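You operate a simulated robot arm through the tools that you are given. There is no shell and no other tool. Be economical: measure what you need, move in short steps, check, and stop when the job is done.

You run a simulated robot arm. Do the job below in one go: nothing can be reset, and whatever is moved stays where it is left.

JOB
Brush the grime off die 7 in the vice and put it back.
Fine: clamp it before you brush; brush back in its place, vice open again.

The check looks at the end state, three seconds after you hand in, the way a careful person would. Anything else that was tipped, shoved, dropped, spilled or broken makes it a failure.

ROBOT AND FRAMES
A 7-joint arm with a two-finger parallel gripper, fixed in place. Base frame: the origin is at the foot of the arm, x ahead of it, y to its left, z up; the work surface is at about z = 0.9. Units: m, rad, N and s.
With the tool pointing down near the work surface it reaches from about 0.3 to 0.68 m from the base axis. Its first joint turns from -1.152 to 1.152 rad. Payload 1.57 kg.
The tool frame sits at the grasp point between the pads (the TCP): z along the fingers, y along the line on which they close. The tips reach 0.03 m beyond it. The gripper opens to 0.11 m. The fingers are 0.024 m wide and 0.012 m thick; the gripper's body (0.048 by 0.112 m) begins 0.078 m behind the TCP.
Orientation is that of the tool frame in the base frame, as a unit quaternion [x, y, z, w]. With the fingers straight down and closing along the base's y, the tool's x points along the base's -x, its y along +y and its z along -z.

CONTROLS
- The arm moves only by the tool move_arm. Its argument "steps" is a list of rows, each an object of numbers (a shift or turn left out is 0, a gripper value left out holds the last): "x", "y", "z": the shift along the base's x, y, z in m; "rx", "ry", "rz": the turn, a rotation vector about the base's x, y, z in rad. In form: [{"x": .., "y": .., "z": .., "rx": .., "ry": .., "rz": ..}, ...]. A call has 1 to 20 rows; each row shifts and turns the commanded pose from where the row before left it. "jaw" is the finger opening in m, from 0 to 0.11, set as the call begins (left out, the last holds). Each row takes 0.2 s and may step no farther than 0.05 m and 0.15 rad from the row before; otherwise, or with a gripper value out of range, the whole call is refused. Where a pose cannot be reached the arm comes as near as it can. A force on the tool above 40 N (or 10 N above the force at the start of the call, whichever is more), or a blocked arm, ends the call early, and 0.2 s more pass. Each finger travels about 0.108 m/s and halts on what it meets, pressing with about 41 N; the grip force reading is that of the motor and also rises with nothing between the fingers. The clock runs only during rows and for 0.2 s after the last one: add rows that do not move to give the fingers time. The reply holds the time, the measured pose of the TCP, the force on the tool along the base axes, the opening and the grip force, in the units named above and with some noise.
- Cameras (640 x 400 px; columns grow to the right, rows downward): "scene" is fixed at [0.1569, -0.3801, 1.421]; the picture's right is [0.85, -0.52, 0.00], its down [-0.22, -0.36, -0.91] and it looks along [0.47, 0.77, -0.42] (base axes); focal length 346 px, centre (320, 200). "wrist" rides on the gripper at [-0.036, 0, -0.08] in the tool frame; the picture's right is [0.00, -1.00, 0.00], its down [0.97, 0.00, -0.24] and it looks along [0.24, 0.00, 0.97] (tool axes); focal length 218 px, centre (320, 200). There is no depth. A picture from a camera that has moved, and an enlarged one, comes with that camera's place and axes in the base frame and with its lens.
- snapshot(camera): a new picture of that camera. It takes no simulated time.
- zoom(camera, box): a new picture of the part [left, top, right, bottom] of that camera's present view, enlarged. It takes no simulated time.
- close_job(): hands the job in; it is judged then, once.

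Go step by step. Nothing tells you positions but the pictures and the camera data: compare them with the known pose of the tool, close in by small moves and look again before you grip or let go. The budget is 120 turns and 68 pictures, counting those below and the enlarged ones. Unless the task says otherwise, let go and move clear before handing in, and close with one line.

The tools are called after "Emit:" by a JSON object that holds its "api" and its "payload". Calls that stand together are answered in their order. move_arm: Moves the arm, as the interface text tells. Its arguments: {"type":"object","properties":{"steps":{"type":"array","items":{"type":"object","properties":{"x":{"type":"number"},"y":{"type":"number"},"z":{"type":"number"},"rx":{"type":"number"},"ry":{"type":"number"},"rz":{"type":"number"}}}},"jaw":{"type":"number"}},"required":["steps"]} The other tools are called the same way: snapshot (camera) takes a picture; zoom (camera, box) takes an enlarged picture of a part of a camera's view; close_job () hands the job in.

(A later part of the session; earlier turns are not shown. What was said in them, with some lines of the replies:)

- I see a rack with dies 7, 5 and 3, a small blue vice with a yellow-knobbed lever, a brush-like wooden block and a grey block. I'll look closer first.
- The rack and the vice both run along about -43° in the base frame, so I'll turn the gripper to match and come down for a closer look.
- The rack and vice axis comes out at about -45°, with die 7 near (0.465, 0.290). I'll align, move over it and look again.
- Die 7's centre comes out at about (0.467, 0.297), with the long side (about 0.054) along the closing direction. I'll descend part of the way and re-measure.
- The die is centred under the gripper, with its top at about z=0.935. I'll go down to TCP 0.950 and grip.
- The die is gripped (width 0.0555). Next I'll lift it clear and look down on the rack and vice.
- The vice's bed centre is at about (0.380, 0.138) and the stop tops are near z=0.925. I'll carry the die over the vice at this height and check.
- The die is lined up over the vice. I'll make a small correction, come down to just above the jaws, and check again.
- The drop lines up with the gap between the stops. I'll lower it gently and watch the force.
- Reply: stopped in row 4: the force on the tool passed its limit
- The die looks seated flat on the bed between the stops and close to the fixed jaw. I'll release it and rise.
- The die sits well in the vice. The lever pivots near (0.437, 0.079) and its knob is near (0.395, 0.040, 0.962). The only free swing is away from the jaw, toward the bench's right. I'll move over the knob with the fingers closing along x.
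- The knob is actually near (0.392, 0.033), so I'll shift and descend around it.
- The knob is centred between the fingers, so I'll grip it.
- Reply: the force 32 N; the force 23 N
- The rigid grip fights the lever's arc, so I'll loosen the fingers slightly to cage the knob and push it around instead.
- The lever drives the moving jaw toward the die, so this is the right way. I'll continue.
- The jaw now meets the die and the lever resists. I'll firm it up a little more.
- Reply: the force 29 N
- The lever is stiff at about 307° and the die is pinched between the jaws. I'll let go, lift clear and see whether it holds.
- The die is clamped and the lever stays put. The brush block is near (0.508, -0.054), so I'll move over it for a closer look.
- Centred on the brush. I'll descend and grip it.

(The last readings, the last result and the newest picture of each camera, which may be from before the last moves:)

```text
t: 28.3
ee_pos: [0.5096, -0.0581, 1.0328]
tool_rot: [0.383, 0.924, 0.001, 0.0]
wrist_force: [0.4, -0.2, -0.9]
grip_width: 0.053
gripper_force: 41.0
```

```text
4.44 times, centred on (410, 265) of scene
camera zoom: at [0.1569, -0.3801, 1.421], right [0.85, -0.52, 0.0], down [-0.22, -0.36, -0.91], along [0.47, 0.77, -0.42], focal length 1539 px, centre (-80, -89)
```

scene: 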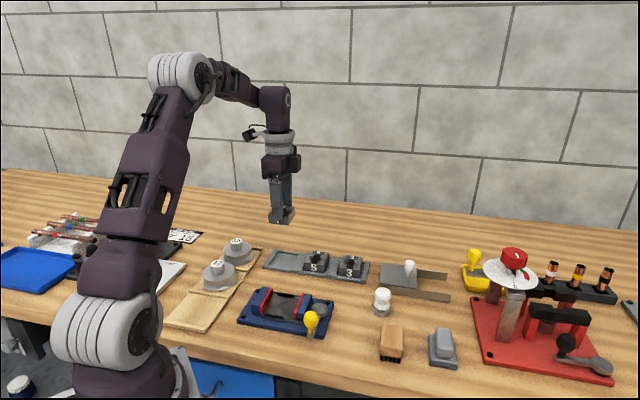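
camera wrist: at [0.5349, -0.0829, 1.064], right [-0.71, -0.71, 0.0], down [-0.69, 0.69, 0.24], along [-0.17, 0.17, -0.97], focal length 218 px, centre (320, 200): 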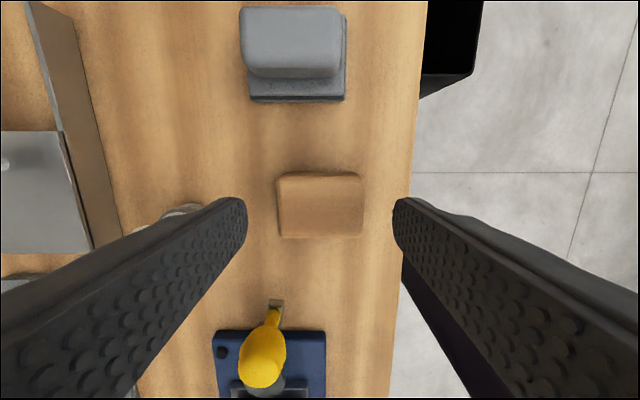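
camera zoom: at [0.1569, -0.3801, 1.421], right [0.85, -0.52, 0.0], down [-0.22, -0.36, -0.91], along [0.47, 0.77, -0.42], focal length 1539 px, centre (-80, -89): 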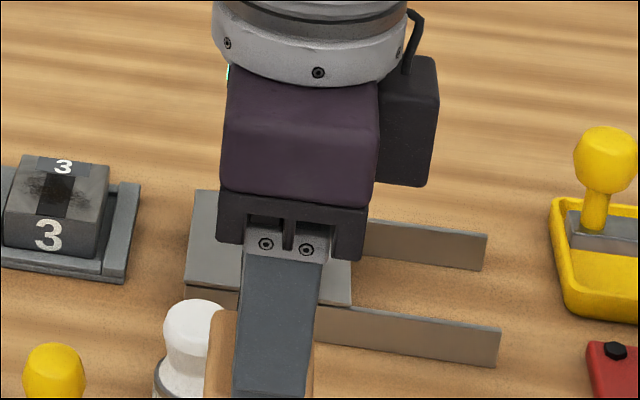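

Brush in hand. I'll raise it and carry it over the die.

Emit:
{"api": "move_arm", "payload": {"steps": [{"z": 0.035}, {"x": -0.0267, "y": 0.0392}, {"x": -0.0267, "y": 0.0392}, {"x": -0.0267, "y": 0.0392}, {"x": -0.0267, "y": 0.0392}, {"x": -0.0267, "y": 0.0392}, {}, {"z": -0.03}, {}]}}

Emit:
{"api": "snapshot", "payload": {"camera": "wrist"}}

Emit:
{"api": "zoom", "payload": {"camera": "scene", "box": [230, 240, 350, 330]}}

```text
t: 30.3
ee_pos: [0.3749, 0.1381, 1.0327]
tool_rot: [0.383, 0.924, 0.0, 0.0]
wrist_force: [-0.2, 0.1, -1.7]
grip_width: 0.053
gripper_force: 40.8
```

```text
22 pictures are left
camera wrist: at [0.4006, 0.1124, 1.1133], right [-0.71, -0.71, 0.0], down [-0.69, 0.69, 0.24], along [-0.17, 0.17, -0.97], focal length 218 px, centre (320, 200)
```

wrist: 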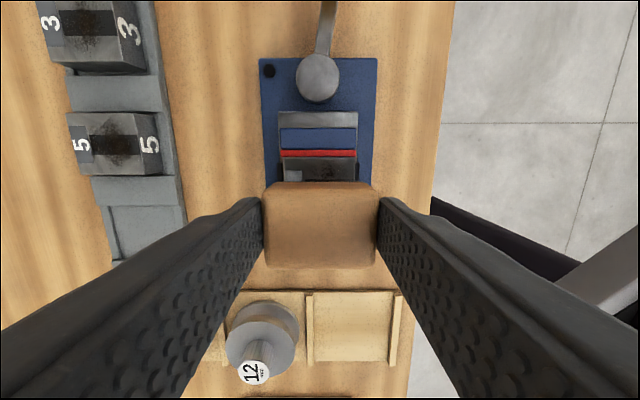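

```text
4.44 times, centred on (290, 285) of scene
camera zoom: at [0.1569, -0.3801, 1.421], right [0.85, -0.52, 0.0], down [-0.22, -0.36, -0.91], along [0.47, 0.77, -0.42], focal length 1539 px, centre (453, -178)
```

zoom: 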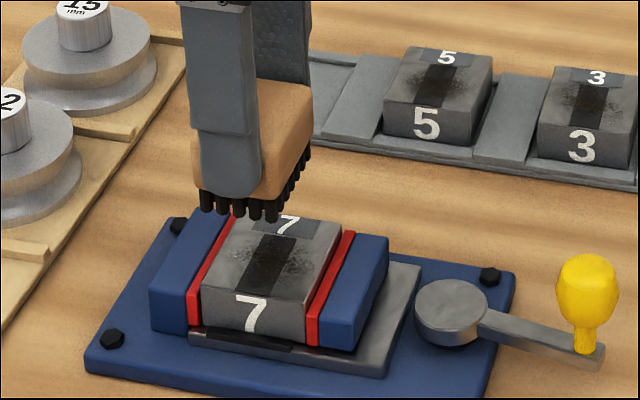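

Emit:
{"api": "move_arm", "payload": {"steps": [{"x": 0.0022, "y": -0.0022, "z": -0.015}, {"z": -0.012}, {"z": -0.002}, {"z": -0.002}, {}]}}

Emit:
{"api": "zoom", "payload": {"camera": "scene", "box": [250, 260, 330, 320]}}

```text
t: 31.5
ee_pos: [0.3788, 0.1365, 1.0058]
tool_rot: [0.384, 0.923, 0.001, 0.001]
wrist_force: [0.7, 0.5, -0.9]
grip_width: 0.0529
gripper_force: 41.1
```

```text
6.67 times, centred on (290, 290) of scene
camera zoom: at [0.1569, -0.3801, 1.421], right [0.85, -0.52, 0.0], down [-0.22, -0.36, -0.91], along [0.47, 0.77, -0.42], focal length 2309 px, centre (520, -400)
```

zoom: 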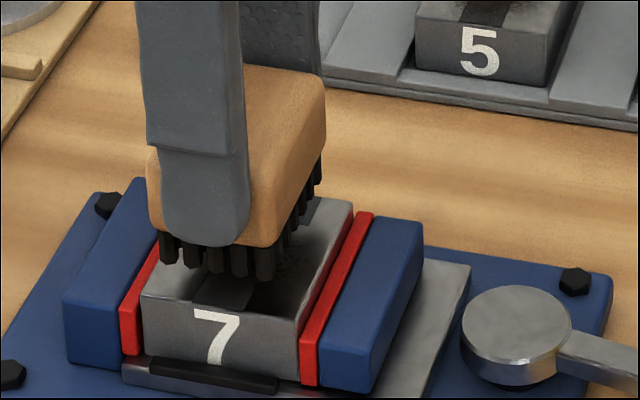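

Emit:
{"api": "move_arm", "payload": {"steps": [{"z": -0.001}, {"z": -0.001}, {"z": -0.001}, {}]}}

```text
t: 32.5
ee_pos: [0.3787, 0.1347, 1.0024]
tool_rot: [0.384, 0.924, 0.001, 0.001]
wrist_force: [0.9, 0.5, -1.2]
grip_width: 0.0527
gripper_force: 41.2
```

Emit:
{"api": "move_arm", "payload": {"steps": [{"z": -0.001}, {"z": -0.001}, {"z": -0.001}, {}]}}

Emit:
{"api": "zoom", "payload": {"camera": "scene", "box": [250, 260, 330, 320]}}

```text
t: 33.5
ee_pos: [0.3779, 0.1355, 0.9995]
tool_rot: [0.383, 0.924, 0.0, 0.001]
wrist_force: [-0.1, -0.4, -1.6]
grip_width: 0.0532
gripper_force: 40.9
```

```text
6.67 times, centred on (290, 290) of scene
camera zoom: at [0.1569, -0.3801, 1.421], right [0.85, -0.52, 0.0], down [-0.22, -0.36, -0.91], along [0.47, 0.77, -0.42], focal length 2309 px, centre (520, -400)
```

zoom: 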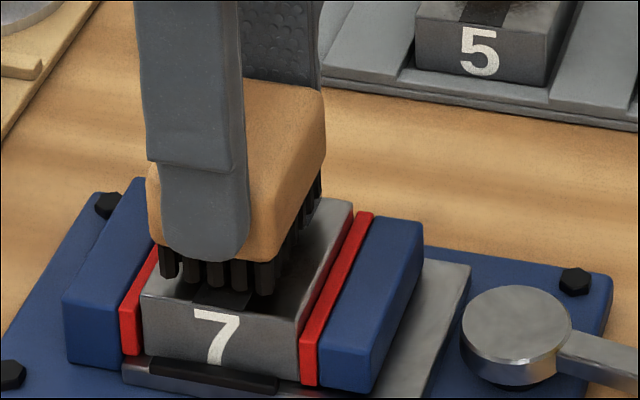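

Emit:
{"api": "move_arm", "payload": {"steps": [{"z": -0.001}, {"z": -0.001}, {}]}}

Emit:
{"api": "move_arm", "payload": {"steps": [{"z": -0.001}, {"z": -0.001}, {}]}}

```text
t: 34.3
ee_pos: [0.378, 0.1366, 0.9984]
tool_rot: [0.384, 0.923, 0.001, 0.0]
wrist_force: [0.5, 0.3, -0.7]
grip_width: 0.0532
gripper_force: 41.2
```

```text
t: 35.1
ee_pos: [0.3785, 0.1355, 0.9956]
tool_rot: [0.383, 0.924, 0.0, 0.0]
wrist_force: [-0.6, -0.2, -1.2]
grip_width: 0.053
gripper_force: 41.4
```

Emit:
{"api": "zoom", "payload": {"camera": "scene", "box": [255, 270, 315, 315]}}

```text
8.89 times, centred on (285, 292) of scene
camera zoom: at [0.1569, -0.3801, 1.421], right [0.85, -0.52, 0.0], down [-0.22, -0.36, -0.91], along [0.47, 0.77, -0.42], focal length 3079 px, centre (631, -622)
```

zoom: 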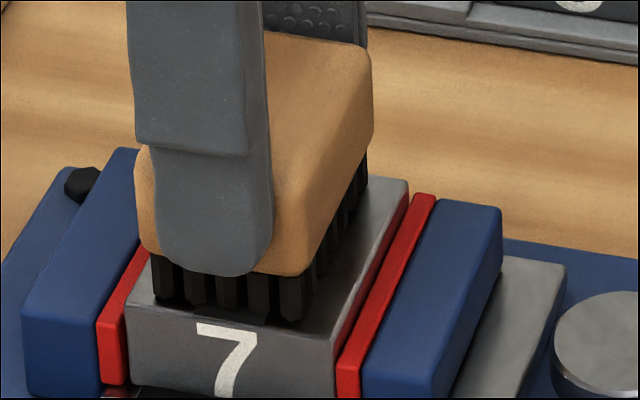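

The bristles appear to touch the die top now. I'll brush back and forth along it.

Emit:
{"api": "move_arm", "payload": {"steps": [{"x": -0.01, "y": -0.01}, {"x": 0.01, "y": 0.01}, {"x": 0.01, "y": 0.01}, {"x": -0.01, "y": -0.01}, {"x": -0.01, "y": -0.01}, {"x": 0.01, "y": 0.01}, {"x": 0.01, "y": 0.01}, {"x": -0.01, "y": -0.01}, {"x": 0.003, "y": -0.003}, {"x": -0.01, "y": -0.01}, {"x": 0.01, "y": 0.01}, {"x": 0.01, "y": 0.01}, {"x": -0.01, "y": -0.01}, {"x": -0.01, "y": -0.01}, {"x": 0.01, "y": 0.01}, {}]}}

Emit:
{"api": "move_arm", "payload": {"steps": [{"z": 0.02}, {"x": -0.03, "y": -0.03, "z": 0.02}, {"x": 0.02, "y": -0.02, "z": 0.01}, {}]}}

Emit:
{"api": "snapshot", "payload": {"camera": "scene"}}

Emit:
{"api": "zoom", "payload": {"camera": "wrist", "box": [160, 100, 420, 300]}}

```text
t: 38.5
ee_pos: [0.3822, 0.1333, 0.9955]
tool_rot: [0.384, 0.923, 0.001, 0.0]
wrist_force: [0.1, 0.6, -0.9]
grip_width: 0.0529
gripper_force: 41.5
```

```text
t: 39.5
ee_pos: [0.3702, 0.0801, 1.0464]
tool_rot: [0.384, 0.923, 0.001, 0.001]
wrist_force: [0.0, -0.3, -1.6]
grip_width: 0.0533
gripper_force: 41.1
```

```text
17 pictures are left
```

scene: 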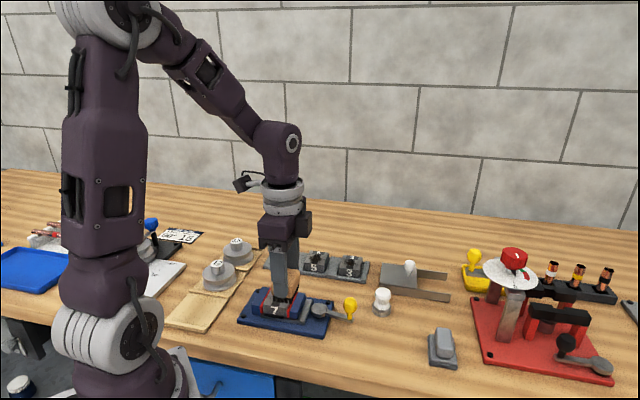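

```text
2.00 times, centred on (290, 200) of wrist
camera zoom: at [0.3961, 0.0548, 1.1252], right [-0.71, -0.71, 0.0], down [-0.69, 0.69, 0.24], along [-0.17, 0.17, -0.97], focal length 436 px, centre (380, 200)
```

zoom: 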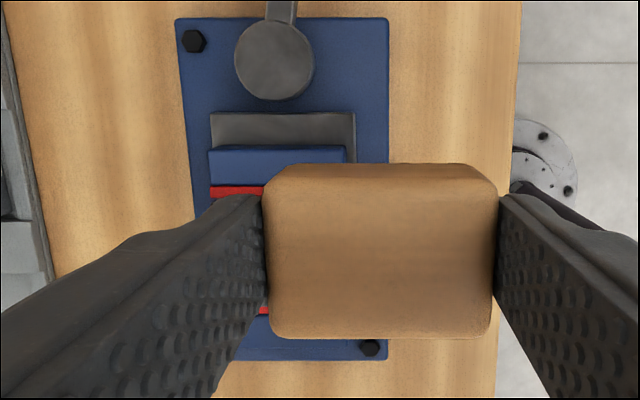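

Emit:
{"api": "move_arm", "payload": {"steps": [{"z": 0.03}, {"x": 0.03, "y": -0.035}, {"x": 0.03, "y": -0.035}, {}]}}

Emit:
{"api": "zoom", "payload": {"camera": "scene", "box": [250, 270, 330, 330]}}

```text
t: 40.5
ee_pos: [0.431, 0.013, 1.0757]
tool_rot: [0.383, 0.924, 0.001, 0.0]
wrist_force: [-0.3, -0.1, -0.5]
grip_width: 0.0528
gripper_force: 41.4
```

```text
6.67 times, centred on (290, 300) of scene
camera zoom: at [0.1569, -0.3801, 1.421], right [0.85, -0.52, 0.0], down [-0.22, -0.36, -0.91], along [0.47, 0.77, -0.42], focal length 2309 px, centre (520, -467)
```

zoom: 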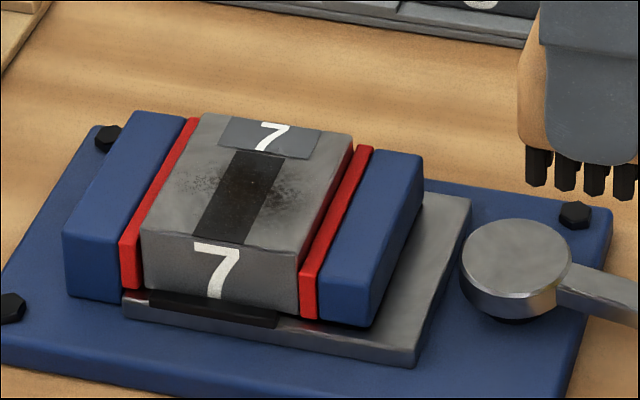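

Some grime is left, so I'll go back with a bit more pressure and more strokes.

Emit:
{"api": "move_arm", "payload": {"steps": [{"x": -0.017, "y": 0.04}, {"x": -0.017, "y": 0.04}, {"x": -0.016, "y": 0.04}, {}, {"z": -0.04}, {"z": -0.03}, {"z": -0.01}, {"z": -0.001}, {"z": -0.001}, {}]}}

Emit:
{"api": "move_arm", "payload": {"steps": [{"z": -0.001}, {"z": -0.001}, {}]}}

```text
t: 42.7
ee_pos: [0.3808, 0.1321, 0.9952]
tool_rot: [0.383, 0.924, 0.001, 0.001]
wrist_force: [-2.4, -2.7, 20.9]
grip_width: 0.0528
gripper_force: 41.8
```

```text
t: 43.1
ee_pos: [0.3801, 0.1327, 0.9951]
tool_rot: [0.384, 0.923, 0.002, 0.001]
wrist_force: [-6.2, -1.2, 15.9]
grip_width: 0.053
gripper_force: 41.0
stopped in row 1: the force on the tool passed its limit (the readings are from after the stop); the commanded pose is now the measured one
```

Contact is confirmed with a light press, so I'll stroke at this height.

Emit:
{"api": "move_arm", "payload": {"steps": [{"x": -0.008, "y": -0.008}, {"x": 0.008, "y": 0.008}, {"x": 0.008, "y": 0.008}, {"x": -0.008, "y": -0.008}, {"x": -0.008, "y": -0.008}, {"x": 0.008, "y": 0.008}, {"x": 0.008, "y": 0.008}, {"x": -0.008, "y": -0.008}, {"x": -0.008, "y": -0.008}, {"x": 0.008, "y": 0.008}, {"x": 0.008, "y": 0.008}, {"x": -0.008, "y": -0.008}, {}]}}

```text
t: 44.5
ee_pos: [0.3753, 0.1266, 0.9945]
tool_rot: [0.383, 0.924, -0.002, -0.001]
wrist_force: [-4.6, -3.2, 16.2]
grip_width: 0.0531
gripper_force: 41.1
stopped in row 6: the force on the tool passed its limit (the readings are from after the stop); the commanded pose is now the measured one
```

Emit:
{"api": "move_arm", "payload": {"steps": [{"x": 0.0045, "y": 0.0055, "z": 0.0003}, {}]}}

Emit:
{"api": "move_arm", "payload": {"steps": [{"x": -0.007, "y": -0.007}, {"x": 0.007, "y": 0.007}, {"x": 0.007, "y": 0.007}, {"x": -0.007, "y": -0.007}, {"x": -0.007, "y": -0.007}, {"x": 0.007, "y": 0.007}, {"x": 0.007, "y": 0.007}, {"x": -0.007, "y": -0.007}, {"x": -0.007, "y": -0.007}, {"x": 0.007, "y": 0.007}, {"x": 0.007, "y": 0.007}, {"x": -0.007, "y": -0.007}, {}]}}

```text
t: 45.0
ee_pos: [0.3794, 0.1327, 0.9943]
tool_rot: [0.383, 0.924, -0.002, 0.0]
wrist_force: [-1.4, -3.7, 7.4]
grip_width: 0.0533
gripper_force: 41.5
```

```text
t: 47.9
ee_pos: [0.38, 0.1332, 0.9943]
tool_rot: [0.384, 0.924, -0.002, -0.001]
wrist_force: [1.9, 2.0, 5.5]
grip_width: 0.0531
gripper_force: 41.5
```

Emit:
{"api": "move_arm", "payload": {"steps": [{"x": -0.003, "y": 0.003}, {"x": -0.007, "y": -0.007}, {"x": 0.007, "y": 0.007}, {"x": 0.007, "y": 0.007}, {"x": -0.007, "y": -0.007}, {"x": -0.007, "y": -0.007}, {"x": 0.007, "y": 0.007}, {"x": 0.007, "y": 0.007}, {"x": -0.007, "y": -0.007}, {"x": 0.005, "y": -0.005}, {"x": -0.007, "y": -0.007}, {"x": 0.007, "y": 0.007}, {"x": 0.007, "y": 0.007}, {"x": -0.007, "y": -0.007}, {"x": -0.007, "y": -0.007}, {"x": 0.007, "y": 0.007}, {"x": 0.007, "y": 0.007}, {"x": -0.007, "y": -0.007}, {"x": -0.002, "y": 0.002}, {}]}}

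Emit:
{"api": "move_arm", "payload": {"steps": [{"z": 0.03}, {"z": 0.05}, {"x": 0.016, "y": -0.04}, {"x": 0.017, "y": -0.04}, {"x": 0.017, "y": -0.04}, {}]}}

Emit:
{"api": "zoom", "payload": {"camera": "scene", "box": [250, 270, 330, 330]}}

```text
t: 52.0
ee_pos: [0.3816, 0.1321, 0.9942]
tool_rot: [0.384, 0.923, -0.001, 0.0]
wrist_force: [4.2, -2.5, 13.9]
grip_width: 0.0528
gripper_force: 40.7
```

```text
t: 53.5
ee_pos: [0.4301, 0.0121, 1.0746]
tool_rot: [0.383, 0.924, -0.002, -0.001]
wrist_force: [0.1, 0.4, -1.4]
grip_width: 0.053
gripper_force: 40.9
```

```text
6.67 times, centred on (290, 300) of scene
camera zoom: at [0.1569, -0.3801, 1.421], right [0.85, -0.52, 0.0], down [-0.22, -0.36, -0.91], along [0.47, 0.77, -0.42], focal length 2309 px, centre (520, -467)
```

zoom: 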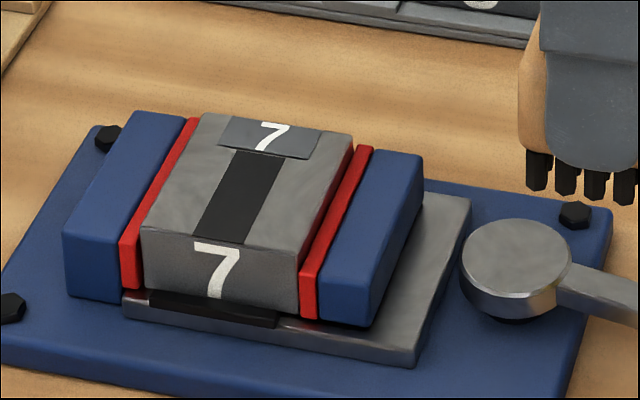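

The die is clean. I'll return the brush to its spot.

Emit:
{"api": "move_arm", "payload": {"steps": [{"x": 0.027, "y": -0.0236}, {"x": 0.027, "y": -0.0236}, {"x": 0.0258, "y": -0.0237}, {}, {}]}}

Emit:
{"api": "move_arm", "payload": {"steps": [{"z": -0.045}, {"z": -0.045}, {"z": -0.025}, {}]}}

```text
t: 54.6
ee_pos: [0.5099, -0.0598, 1.074]
tool_rot: [0.383, 0.924, -0.002, -0.001]
wrist_force: [1.2, -0.9, -0.4]
grip_width: 0.053
gripper_force: 40.7
```

```text
t: 55.6
ee_pos: [0.5098, -0.0591, 0.9598]
tool_rot: [0.384, 0.923, -0.001, -0.001]
wrist_force: [-0.5, 0.3, -1.2]
grip_width: 0.0528
gripper_force: 41.2
```

Emit:
{"api": "move_arm", "payload": {"steps": [{"z": -0.004}, {"z": -0.002}, {"z": -0.001}, {}]}}

Emit:
{"api": "zoom", "payload": {"camera": "scene", "box": [350, 280, 470, 370]}}

```text
t: 56.6
ee_pos: [0.5088, -0.0578, 0.953]
tool_rot: [0.383, 0.924, -0.002, -0.001]
wrist_force: [-0.1, -0.1, -0.9]
grip_width: 0.0529
gripper_force: 41.0
```

```text
4.44 times, centred on (410, 325) of scene
camera zoom: at [0.1569, -0.3801, 1.421], right [0.85, -0.52, 0.0], down [-0.22, -0.36, -0.91], along [0.47, 0.77, -0.42], focal length 1539 px, centre (-80, -356)
```

zoom: 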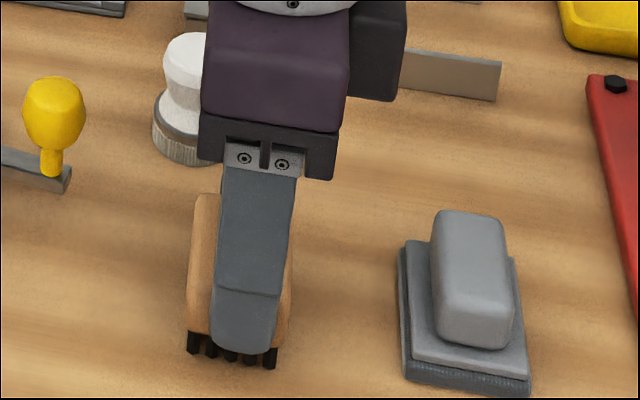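

Emit:
{"api": "move_arm", "payload": {"steps": [{"z": -0.001}, {"z": -0.001}, {}]}}

```text
t: 57.5
ee_pos: [0.5104, -0.0588, 0.9507]
tool_rot: [0.384, 0.923, -0.002, -0.001]
wrist_force: [0.9, 0.3, -1.1]
grip_width: 0.053
gripper_force: 40.7
```

Emit:
{"api": "move_arm", "payload": {"steps": [{"z": -0.001}, {}]}}

```text
t: 58.0
ee_pos: [0.5097, -0.0582, 0.9479]
tool_rot: [0.383, 0.924, -0.001, 0.001]
wrist_force: [-2.4, 2.0, 26.3]
grip_width: 0.0532
gripper_force: 41.0
```

The brush is touching the table now, so I'll release it and rise.

Emit:
{"api": "move_arm", "payload": {"steps": [{"z": 0.0005}, {}]}}

Emit:
{"api": "move_arm", "payload": {"steps": [{}, {}], "jaw": 0.075}}

Emit:
{"api": "move_arm", "payload": {"steps": [{"z": 0.03}, {"z": 0.05}, {"z": 0.05}, {}]}}

Emit:
{"api": "zoom", "payload": {"camera": "scene", "box": [310, 270, 470, 370]}}

```text
t: 58.6
ee_pos: [0.5115, -0.0592, 0.9501]
tool_rot: [0.383, 0.924, -0.001, -0.001]
wrist_force: [-2.7, 0.4, 29.0]
grip_width: 0.0531
gripper_force: 40.1
```

```text
t: 59.2
ee_pos: [0.5101, -0.0583, 0.95]
tool_rot: [0.384, 0.923, -0.002, -0.001]
wrist_force: [-0.2, -0.6, 0.6]
grip_width: 0.0748
gripper_force: 0.1
```

```text
t: 60.2
ee_pos: [0.5102, -0.0575, 1.0834]
tool_rot: [0.383, 0.924, -0.002, -0.001]
wrist_force: [-0.6, 0.2, 0.9]
grip_width: 0.0749
gripper_force: 0.1
```

```text
4.00 times, centred on (390, 320) of scene
camera zoom: at [0.1569, -0.3801, 1.421], right [0.85, -0.52, 0.0], down [-0.22, -0.36, -0.91], along [0.47, 0.77, -0.42], focal length 1386 px, centre (40, -280)
```

zoom: 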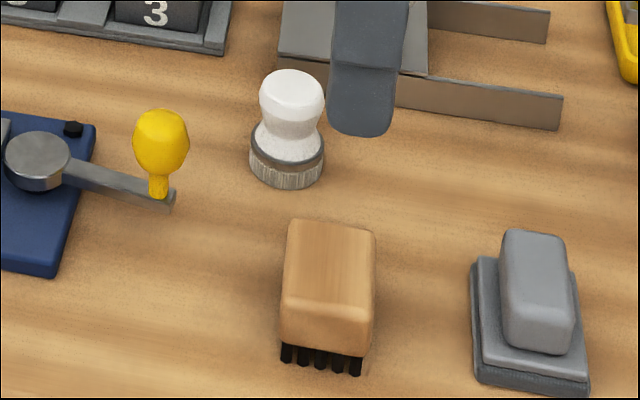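

The brush is back in place. Next I'll go over the knob to open the vice again.

Emit:
{"api": "move_arm", "payload": {"steps": [{"x": -0.0176, "y": 0.0415}, {"x": -0.0176, "y": 0.0415}, {}, {"z": -0.05}, {}], "jaw": 0.06}}

Emit:
{"api": "snapshot", "payload": {"camera": "wrist"}}

```text
t: 61.5
ee_pos: [0.4753, 0.0233, 1.0295]
tool_rot: [0.383, 0.924, -0.002, 0.0]
wrist_force: [0.0, -0.4, 0.5]
grip_width: 0.06
gripper_force: 0.1
```

```text
11 pictures are left
camera wrist: at [0.5002, -0.0027, 1.1088], right [-0.71, -0.71, 0.0], down [-0.68, 0.69, 0.24], along [-0.17, 0.17, -0.97], focal length 218 px, centre (320, 200)
```

wrist: 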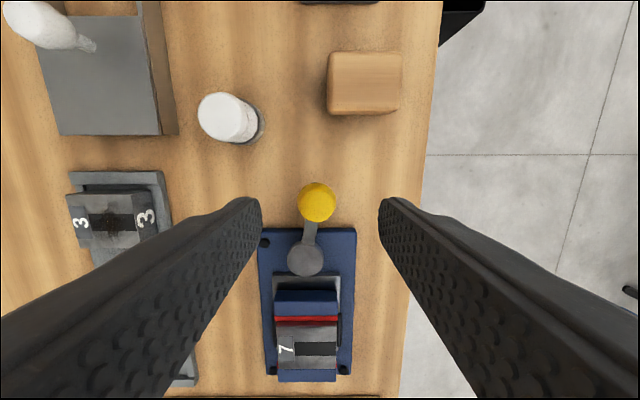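

Emit:
{"api": "move_arm", "payload": {"steps": [{"z": -0.035}, {"z": -0.028}, {}]}}

Emit:
{"api": "move_arm", "payload": {"steps": [{}, {}], "jaw": 0.033}}

```text
t: 62.2
ee_pos: [0.4761, 0.0232, 0.9658]
tool_rot: [0.383, 0.924, -0.002, -0.001]
wrist_force: [0.0, -0.5, 0.3]
grip_width: 0.0599
gripper_force: 0.1
```

```text
t: 62.9
ee_pos: [0.4757, 0.0237, 0.9665]
tool_rot: [0.383, 0.924, -0.001, -0.001]
wrist_force: [-0.6, -0.5, -0.6]
grip_width: 0.0331
gripper_force: 0.0
```

Emit:
{"api": "move_arm", "payload": {"steps": [{"x": -0.0074, "y": -0.0046, "rz": -0.1}, {"x": -0.0081, "y": -0.0036, "rz": -0.1}, {"x": -0.0084, "y": -0.0024, "rz": -0.1}, {"x": -0.0087, "y": -0.0012, "rz": -0.1}, {"x": -0.0088, "y": 0, "rz": -0.1}, {"x": -0.0087, "y": 0.0012, "rz": -0.1}, {}]}}

Emit:
{"api": "snapshot", "payload": {"camera": "wrist"}}

```text
t: 64.5
ee_pos: [0.4235, 0.0122, 0.9669]
tool_rot: [0.64, 0.768, 0.0, -0.001]
wrist_force: [1.5, 1.2, 0.5]
grip_width: 0.034
gripper_force: 0.6
```

```text
10 pictures are left
camera wrist: at [0.4305, -0.0233, 1.0461], right [-0.98, -0.18, 0.0], down [-0.17, 0.95, 0.24], along [-0.05, 0.24, -0.97], focal length 218 px, centre (320, 200)
```

wrist: 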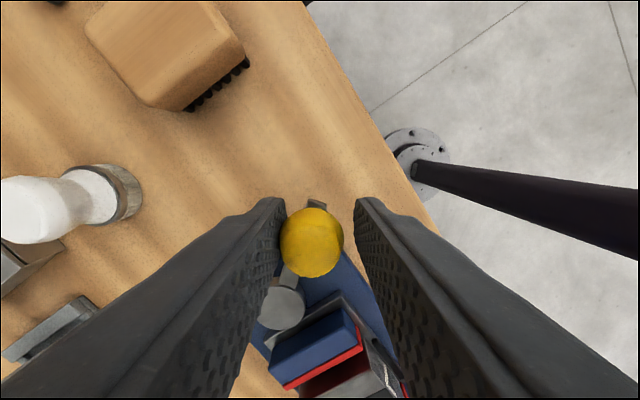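

Emit:
{"api": "move_arm", "payload": {"steps": [{"x": -0.0084, "y": 0.0024, "rz": -0.1}, {"x": -0.0081, "y": 0.0036, "rz": -0.1}, {"x": -0.0074, "y": 0.0046, "rz": -0.1}, {"x": -0.0068, "y": 0.0057, "rz": -0.1}, {"x": -0.004, "y": 0.0043}, {}]}}

Emit:
{"api": "snapshot", "payload": {"camera": "wrist"}}

```text
t: 65.8
ee_pos: [0.3889, 0.0338, 0.9666]
tool_rot: [0.779, 0.627, -0.002, -0.002]
wrist_force: [1.5, 0.4, 0.7]
grip_width: 0.034
gripper_force: 0.4
```

```text
9 pictures are left
camera wrist: at [0.3822, -0.0014, 1.0459], right [-0.98, 0.22, 0.0], down [0.21, 0.95, 0.24], along [0.05, 0.24, -0.97], focal length 218 px, centre (320, 200)
```

wrist: 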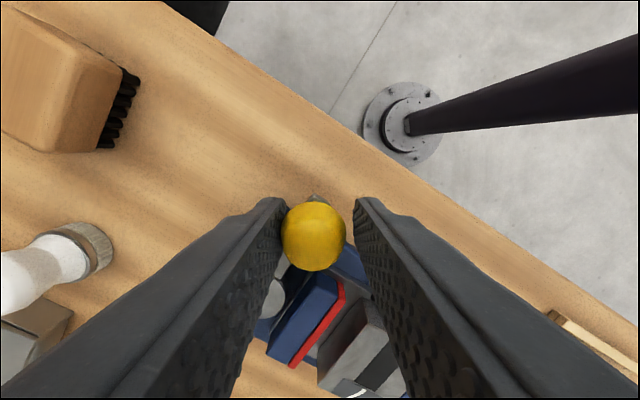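

Emit:
{"api": "move_arm", "payload": {"steps": [{"x": -0.0015, "y": 0.0017}, {}]}}

Emit:
{"api": "move_arm", "payload": {"steps": [{}, {"x": 0.001}, {"z": 0.03}, {"z": 0.04}, {"z": 0.035}, {}], "jaw": 0.065}}

Emit:
{"api": "zoom", "payload": {"camera": "scene", "box": [230, 250, 350, 340]}}

```text
t: 66.5
ee_pos: [0.3884, 0.036, 0.9667]
tool_rot: [0.779, 0.627, -0.002, -0.002]
wrist_force: [3.4, -1.9, 0.2]
grip_width: 0.0363
gripper_force: 2.0
```

```text
t: 67.8
ee_pos: [0.3877, 0.0378, 1.0709]
tool_rot: [0.779, 0.627, -0.001, 0.0]
wrist_force: [0.0, 0.8, 0.3]
grip_width: 0.0652
gripper_force: 0.1
```

```text
4.44 times, centred on (290, 295) of scene
camera zoom: at [0.1569, -0.3801, 1.421], right [0.85, -0.52, 0.0], down [-0.22, -0.36, -0.91], along [0.47, 0.77, -0.42], focal length 1539 px, centre (453, -222)
```

zoom: 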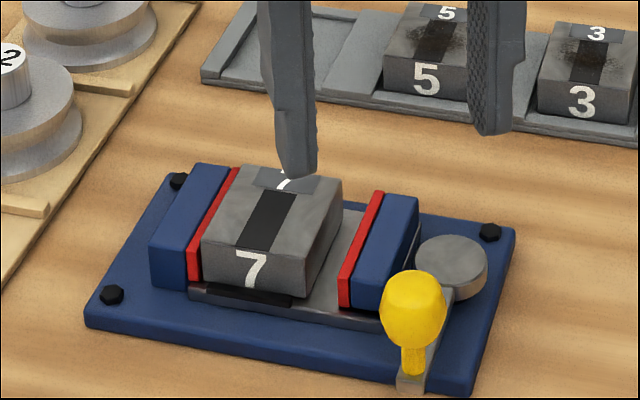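

The vice is open again. Next I'll fetch the die.

Emit:
{"api": "move_arm", "payload": {"steps": [{"x": -0.0014, "y": 0.0142, "rz": 0.1437}, {"x": -0.0014, "y": 0.0142, "rz": 0.1437}, {"x": -0.0014, "y": 0.0142, "rz": 0.1437}, {"x": -0.0014, "y": 0.0142, "rz": 0.1437}, {"x": -0.0014, "y": 0.0142, "rz": 0.1437}, {"x": -0.0014, "y": 0.0142, "rz": 0.1437}, {"x": -0.0014, "y": 0.0142, "rz": 0.1437}, {}, {"z": -0.04}, {}], "jaw": 0.075}}

Emit:
{"api": "snapshot", "payload": {"camera": "wrist"}}

```text
t: 70.0
ee_pos: [0.378, 0.1348, 1.0343]
tool_rot: [0.38, 0.925, -0.002, 0.0]
wrist_force: [-0.1, -0.3, -0.3]
grip_width: 0.075
gripper_force: 0.0
```

```text
7 pictures are left
camera wrist: at [0.4036, 0.1094, 1.1128], right [-0.7, -0.71, 0.0], down [-0.69, 0.68, 0.24], along [-0.17, 0.17, -0.97], focal length 218 px, centre (320, 200)
```

wrist: 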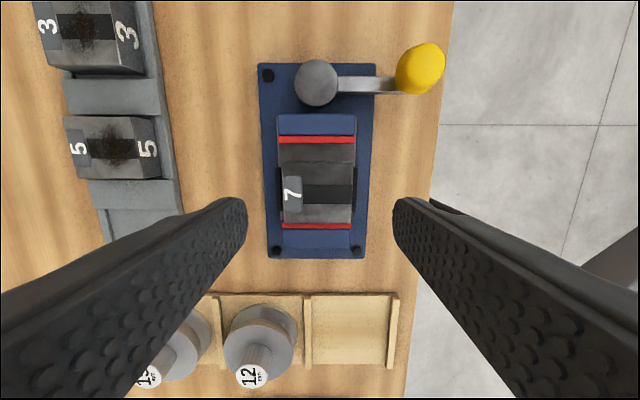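

Emit:
{"api": "move_arm", "payload": {"steps": [{"x": 0.002, "z": -0.03}, {"z": -0.025}, {"z": -0.0145}, {}]}}

Emit:
{"api": "move_arm", "payload": {"steps": [{}, {}, {}, {}], "jaw": 0.04}}

Emit:
{"api": "move_arm", "payload": {"steps": [{"z": 0.015}, {"z": 0.04}, {"z": 0.05}, {}, {}]}}

Emit:
{"api": "snapshot", "payload": {"camera": "wrist"}}

```text
t: 71.0
ee_pos: [0.3817, 0.1349, 0.9651]
tool_rot: [0.381, 0.925, -0.001, -0.001]
wrist_force: [0.4, -0.5, -0.6]
grip_width: 0.0749
gripper_force: 0.0
```

```text
t: 72.0
ee_pos: [0.3809, 0.135, 0.9639]
tool_rot: [0.381, 0.924, -0.002, -0.001]
wrist_force: [0.7, 0.3, -0.2]
grip_width: 0.0556
gripper_force: 40.8
```

```text
t: 73.2
ee_pos: [0.3815, 0.1343, 1.0692]
tool_rot: [0.382, 0.924, -0.001, -0.001]
wrist_force: [0.4, -0.7, -4.4]
grip_width: 0.0555
gripper_force: 40.8
```

```text
6 pictures are left
camera wrist: at [0.4068, 0.109, 1.148], right [-0.7, -0.71, 0.0], down [-0.69, 0.68, 0.24], along [-0.17, 0.17, -0.97], focal length 218 px, centre (320, 200)
```

wrist: 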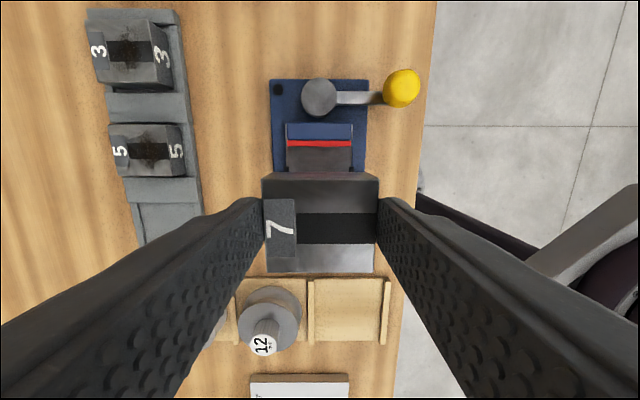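

The grip matches the first one. I'll carry the die back over its rack pocket.

Emit:
{"api": "move_arm", "payload": {"steps": [{"x": 0.0176, "y": 0.0327}, {"x": 0.0176, "y": 0.0327}, {"x": 0.0176, "y": 0.0327}, {"x": 0.0176, "y": 0.0327}, {"x": 0.0177, "y": 0.0325}, {}, {}]}}

Emit:
{"api": "move_arm", "payload": {"steps": [{"z": -0.04}, {"z": -0.04}, {}, {}]}}

Emit:
{"api": "zoom", "payload": {"camera": "wrist", "box": [220, 60, 420, 300]}}

Emit:
{"api": "zoom", "payload": {"camera": "scene", "box": [240, 220, 340, 295]}}

```text
t: 74.8
ee_pos: [0.4685, 0.2982, 1.0659]
tool_rot: [0.381, 0.924, -0.002, -0.001]
wrist_force: [0.0, 0.5, -5.5]
grip_width: 0.0557
gripper_force: 41.3
```

```text
t: 75.8
ee_pos: [0.4677, 0.2999, 0.9865]
tool_rot: [0.382, 0.924, -0.002, 0.0]
wrist_force: [-1.0, 0.0, -4.4]
grip_width: 0.0555
gripper_force: 41.6
```

```text
1.67 times, centred on (320, 180) of wrist
camera zoom: at [0.4942, 0.2744, 1.0659], right [-0.7, -0.71, 0.0], down [-0.69, 0.68, 0.24], along [-0.17, 0.17, -0.97], focal length 364 px, centre (320, 233)
```

zoom: 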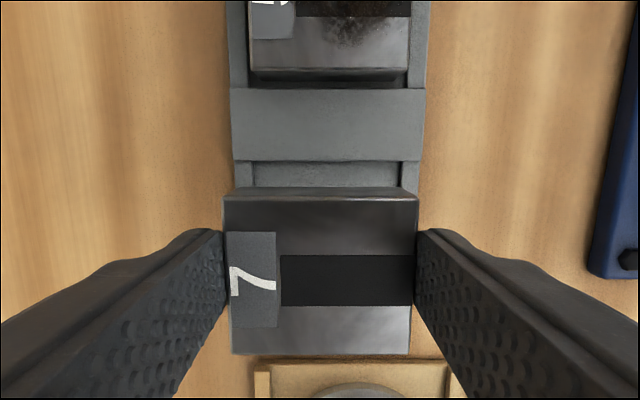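

```text
5.33 times, centred on (290, 258) of scene
camera zoom: at [0.157, -0.38, 1.421], right [0.85, -0.52, 0.0], down [-0.22, -0.36, -0.91], along [0.47, 0.77, -0.42], focal length 1847 px, centre (480, -107)
```

zoom: 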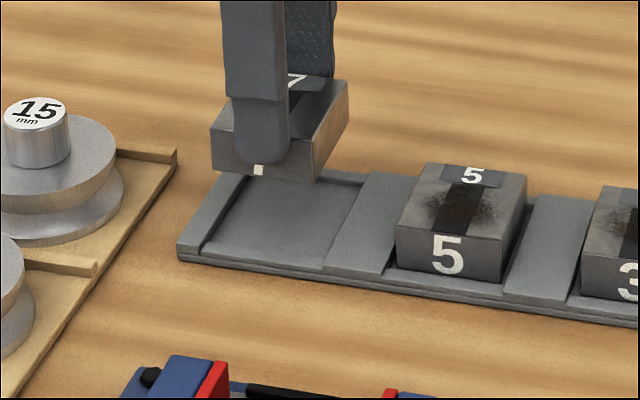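

Alignment is close, needing about 2 mm toward the bench front. I'll correct that and lower gently.

Emit:
{"api": "move_arm", "payload": {"steps": [{"x": -0.0013, "y": -0.0013, "z": -0.01}, {"z": -0.013}, {"z": -0.006}, {}]}}

Emit:
{"api": "zoom", "payload": {"camera": "scene", "box": [240, 230, 320, 290]}}

```text
t: 76.8
ee_pos: [0.4679, 0.2984, 0.9568]
tool_rot: [0.382, 0.924, -0.002, -0.001]
wrist_force: [0.7, 0.4, -4.6]
grip_width: 0.0556
gripper_force: 40.9
```

```text
6.67 times, centred on (280, 260) of scene
camera zoom: at [0.157, -0.38, 1.421], right [0.85, -0.52, 0.0], down [-0.22, -0.36, -0.91], along [0.47, 0.77, -0.42], focal length 2309 px, centre (587, -200)
```

zoom: 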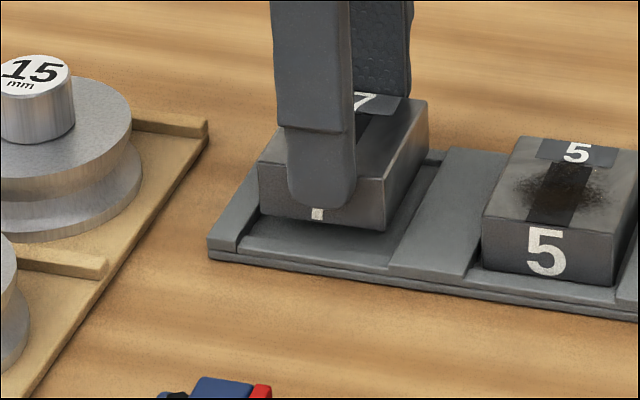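

Emit:
{"api": "move_arm", "payload": {"steps": [{"z": -0.003}, {"z": -0.002}, {}]}}

Emit:
{"api": "move_arm", "payload": {"steps": [{"z": -0.001}, {"z": -0.001}, {}]}}

```text
t: 77.7
ee_pos: [0.4692, 0.2974, 0.9542]
tool_rot: [0.381, 0.925, -0.002, -0.001]
wrist_force: [0.0, -0.8, -3.9]
grip_width: 0.0554
gripper_force: 41.0
```

```text
t: 78.5
ee_pos: [0.4681, 0.2991, 0.9511]
tool_rot: [0.381, 0.925, -0.002, -0.001]
wrist_force: [0.5, -0.3, -4.5]
grip_width: 0.0553
gripper_force: 41.2
```

Emit:
{"api": "move_arm", "payload": {"steps": [{"z": -0.001}, {}]}}

Emit:
{"api": "move_arm", "payload": {"steps": [{"z": -0.001}, {}]}}

```text
t: 79.0
ee_pos: [0.4677, 0.2979, 0.9503]
tool_rot: [0.38, 0.925, -0.002, 0.0]
wrist_force: [0.0, 0.0, -5.0]
grip_width: 0.0553
gripper_force: 40.5
```

```text
t: 79.7
ee_pos: [0.4686, 0.3001, 0.9489]
tool_rot: [0.381, 0.925, -0.001, 0.0]
wrist_force: [0.0, -0.4, -4.6]
grip_width: 0.0556
gripper_force: 41.2
```

Emit:
{"api": "move_arm", "payload": {"steps": [{"z": -0.001}, {}]}}

Emit:
{"api": "zoom", "payload": {"camera": "scene", "box": [240, 230, 320, 290]}}

```text
t: 80.2
ee_pos: [0.4672, 0.2984, 0.95]
tool_rot: [0.381, 0.924, -0.002, -0.001]
wrist_force: [-0.3, -1.3, 1.0]
grip_width: 0.0555
gripper_force: 41.0
```

```text
6.67 times, centred on (280, 260) of scene
camera zoom: at [0.1568, -0.3801, 1.421], right [0.85, -0.52, 0.0], down [-0.22, -0.36, -0.91], along [0.47, 0.77, -0.42], focal length 2309 px, centre (587, -200)
```

zoom: 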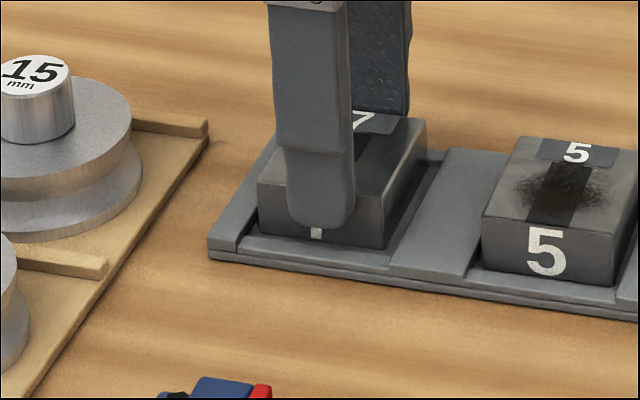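

Contact came at the same height as the original grip, so the die is down in its pocket. I'll release it and rise.

Emit:
{"api": "move_arm", "payload": {"steps": [{}, {}], "jaw": 0.078}}

Emit:
{"api": "move_arm", "payload": {"steps": [{"z": 0.02}, {"z": 0.04}, {"z": 0.05}, {"z": 0.05}, {"z": 0.05}, {}]}}

Emit:
{"api": "zoom", "payload": {"camera": "scene", "box": [220, 220, 380, 340]}}

```text
t: 80.8
ee_pos: [0.4691, 0.2975, 0.95]
tool_rot: [0.382, 0.924, -0.002, -0.001]
wrist_force: [0.3, 0.6, -0.1]
grip_width: 0.0784
gripper_force: 0.1
```

```text
t: 82.2
ee_pos: [0.4668, 0.2966, 1.1578]
tool_rot: [0.381, 0.924, -0.003, -0.002]
wrist_force: [0.2, -0.3, -0.1]
grip_width: 0.078
gripper_force: 0.0
```

```text
3.33 times, centred on (300, 280) of scene
camera zoom: at [0.1569, -0.3801, 1.421], right [0.85, -0.52, 0.0], down [-0.22, -0.36, -0.91], along [0.47, 0.77, -0.42], focal length 1155 px, centre (387, -67)
```

zoom: 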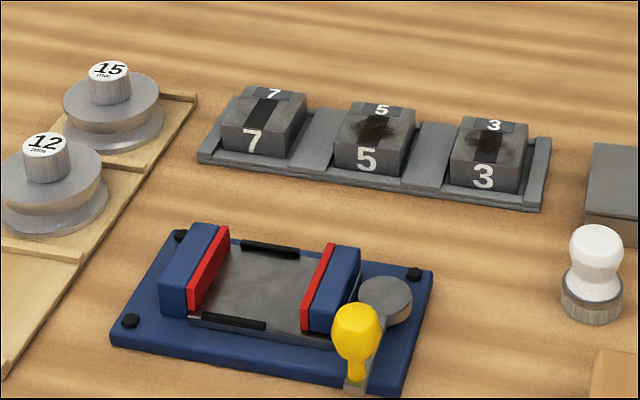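

Emit:
{"api": "zoom", "payload": {"camera": "wrist", "box": [260, 120, 380, 210]}}

```text
4.44 times, centred on (320, 165) of wrist
camera zoom: at [0.493, 0.2712, 1.2373], right [-0.7, -0.71, 0.0], down [-0.69, 0.68, 0.24], along [-0.17, 0.17, -0.97], focal length 970 px, centre (320, 356)
```

zoom: 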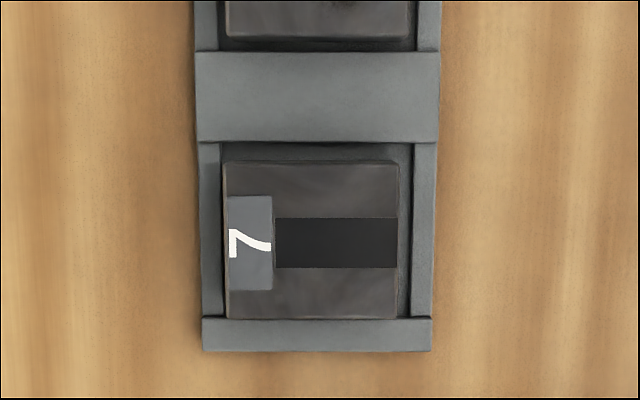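

Die 7 is clean and flat in its pocket, the brush is on its spot, the vice is open with its lever at the start position, and the arm is clear.

Emit:
{"api": "close_job", "payload": {}}

```text
The job is handed in.
```

Die 7 was clamped, brushed clean and put back in its rack pocket (1–2 mm toward the back of it); the brush is back in its place and the vice is open again.
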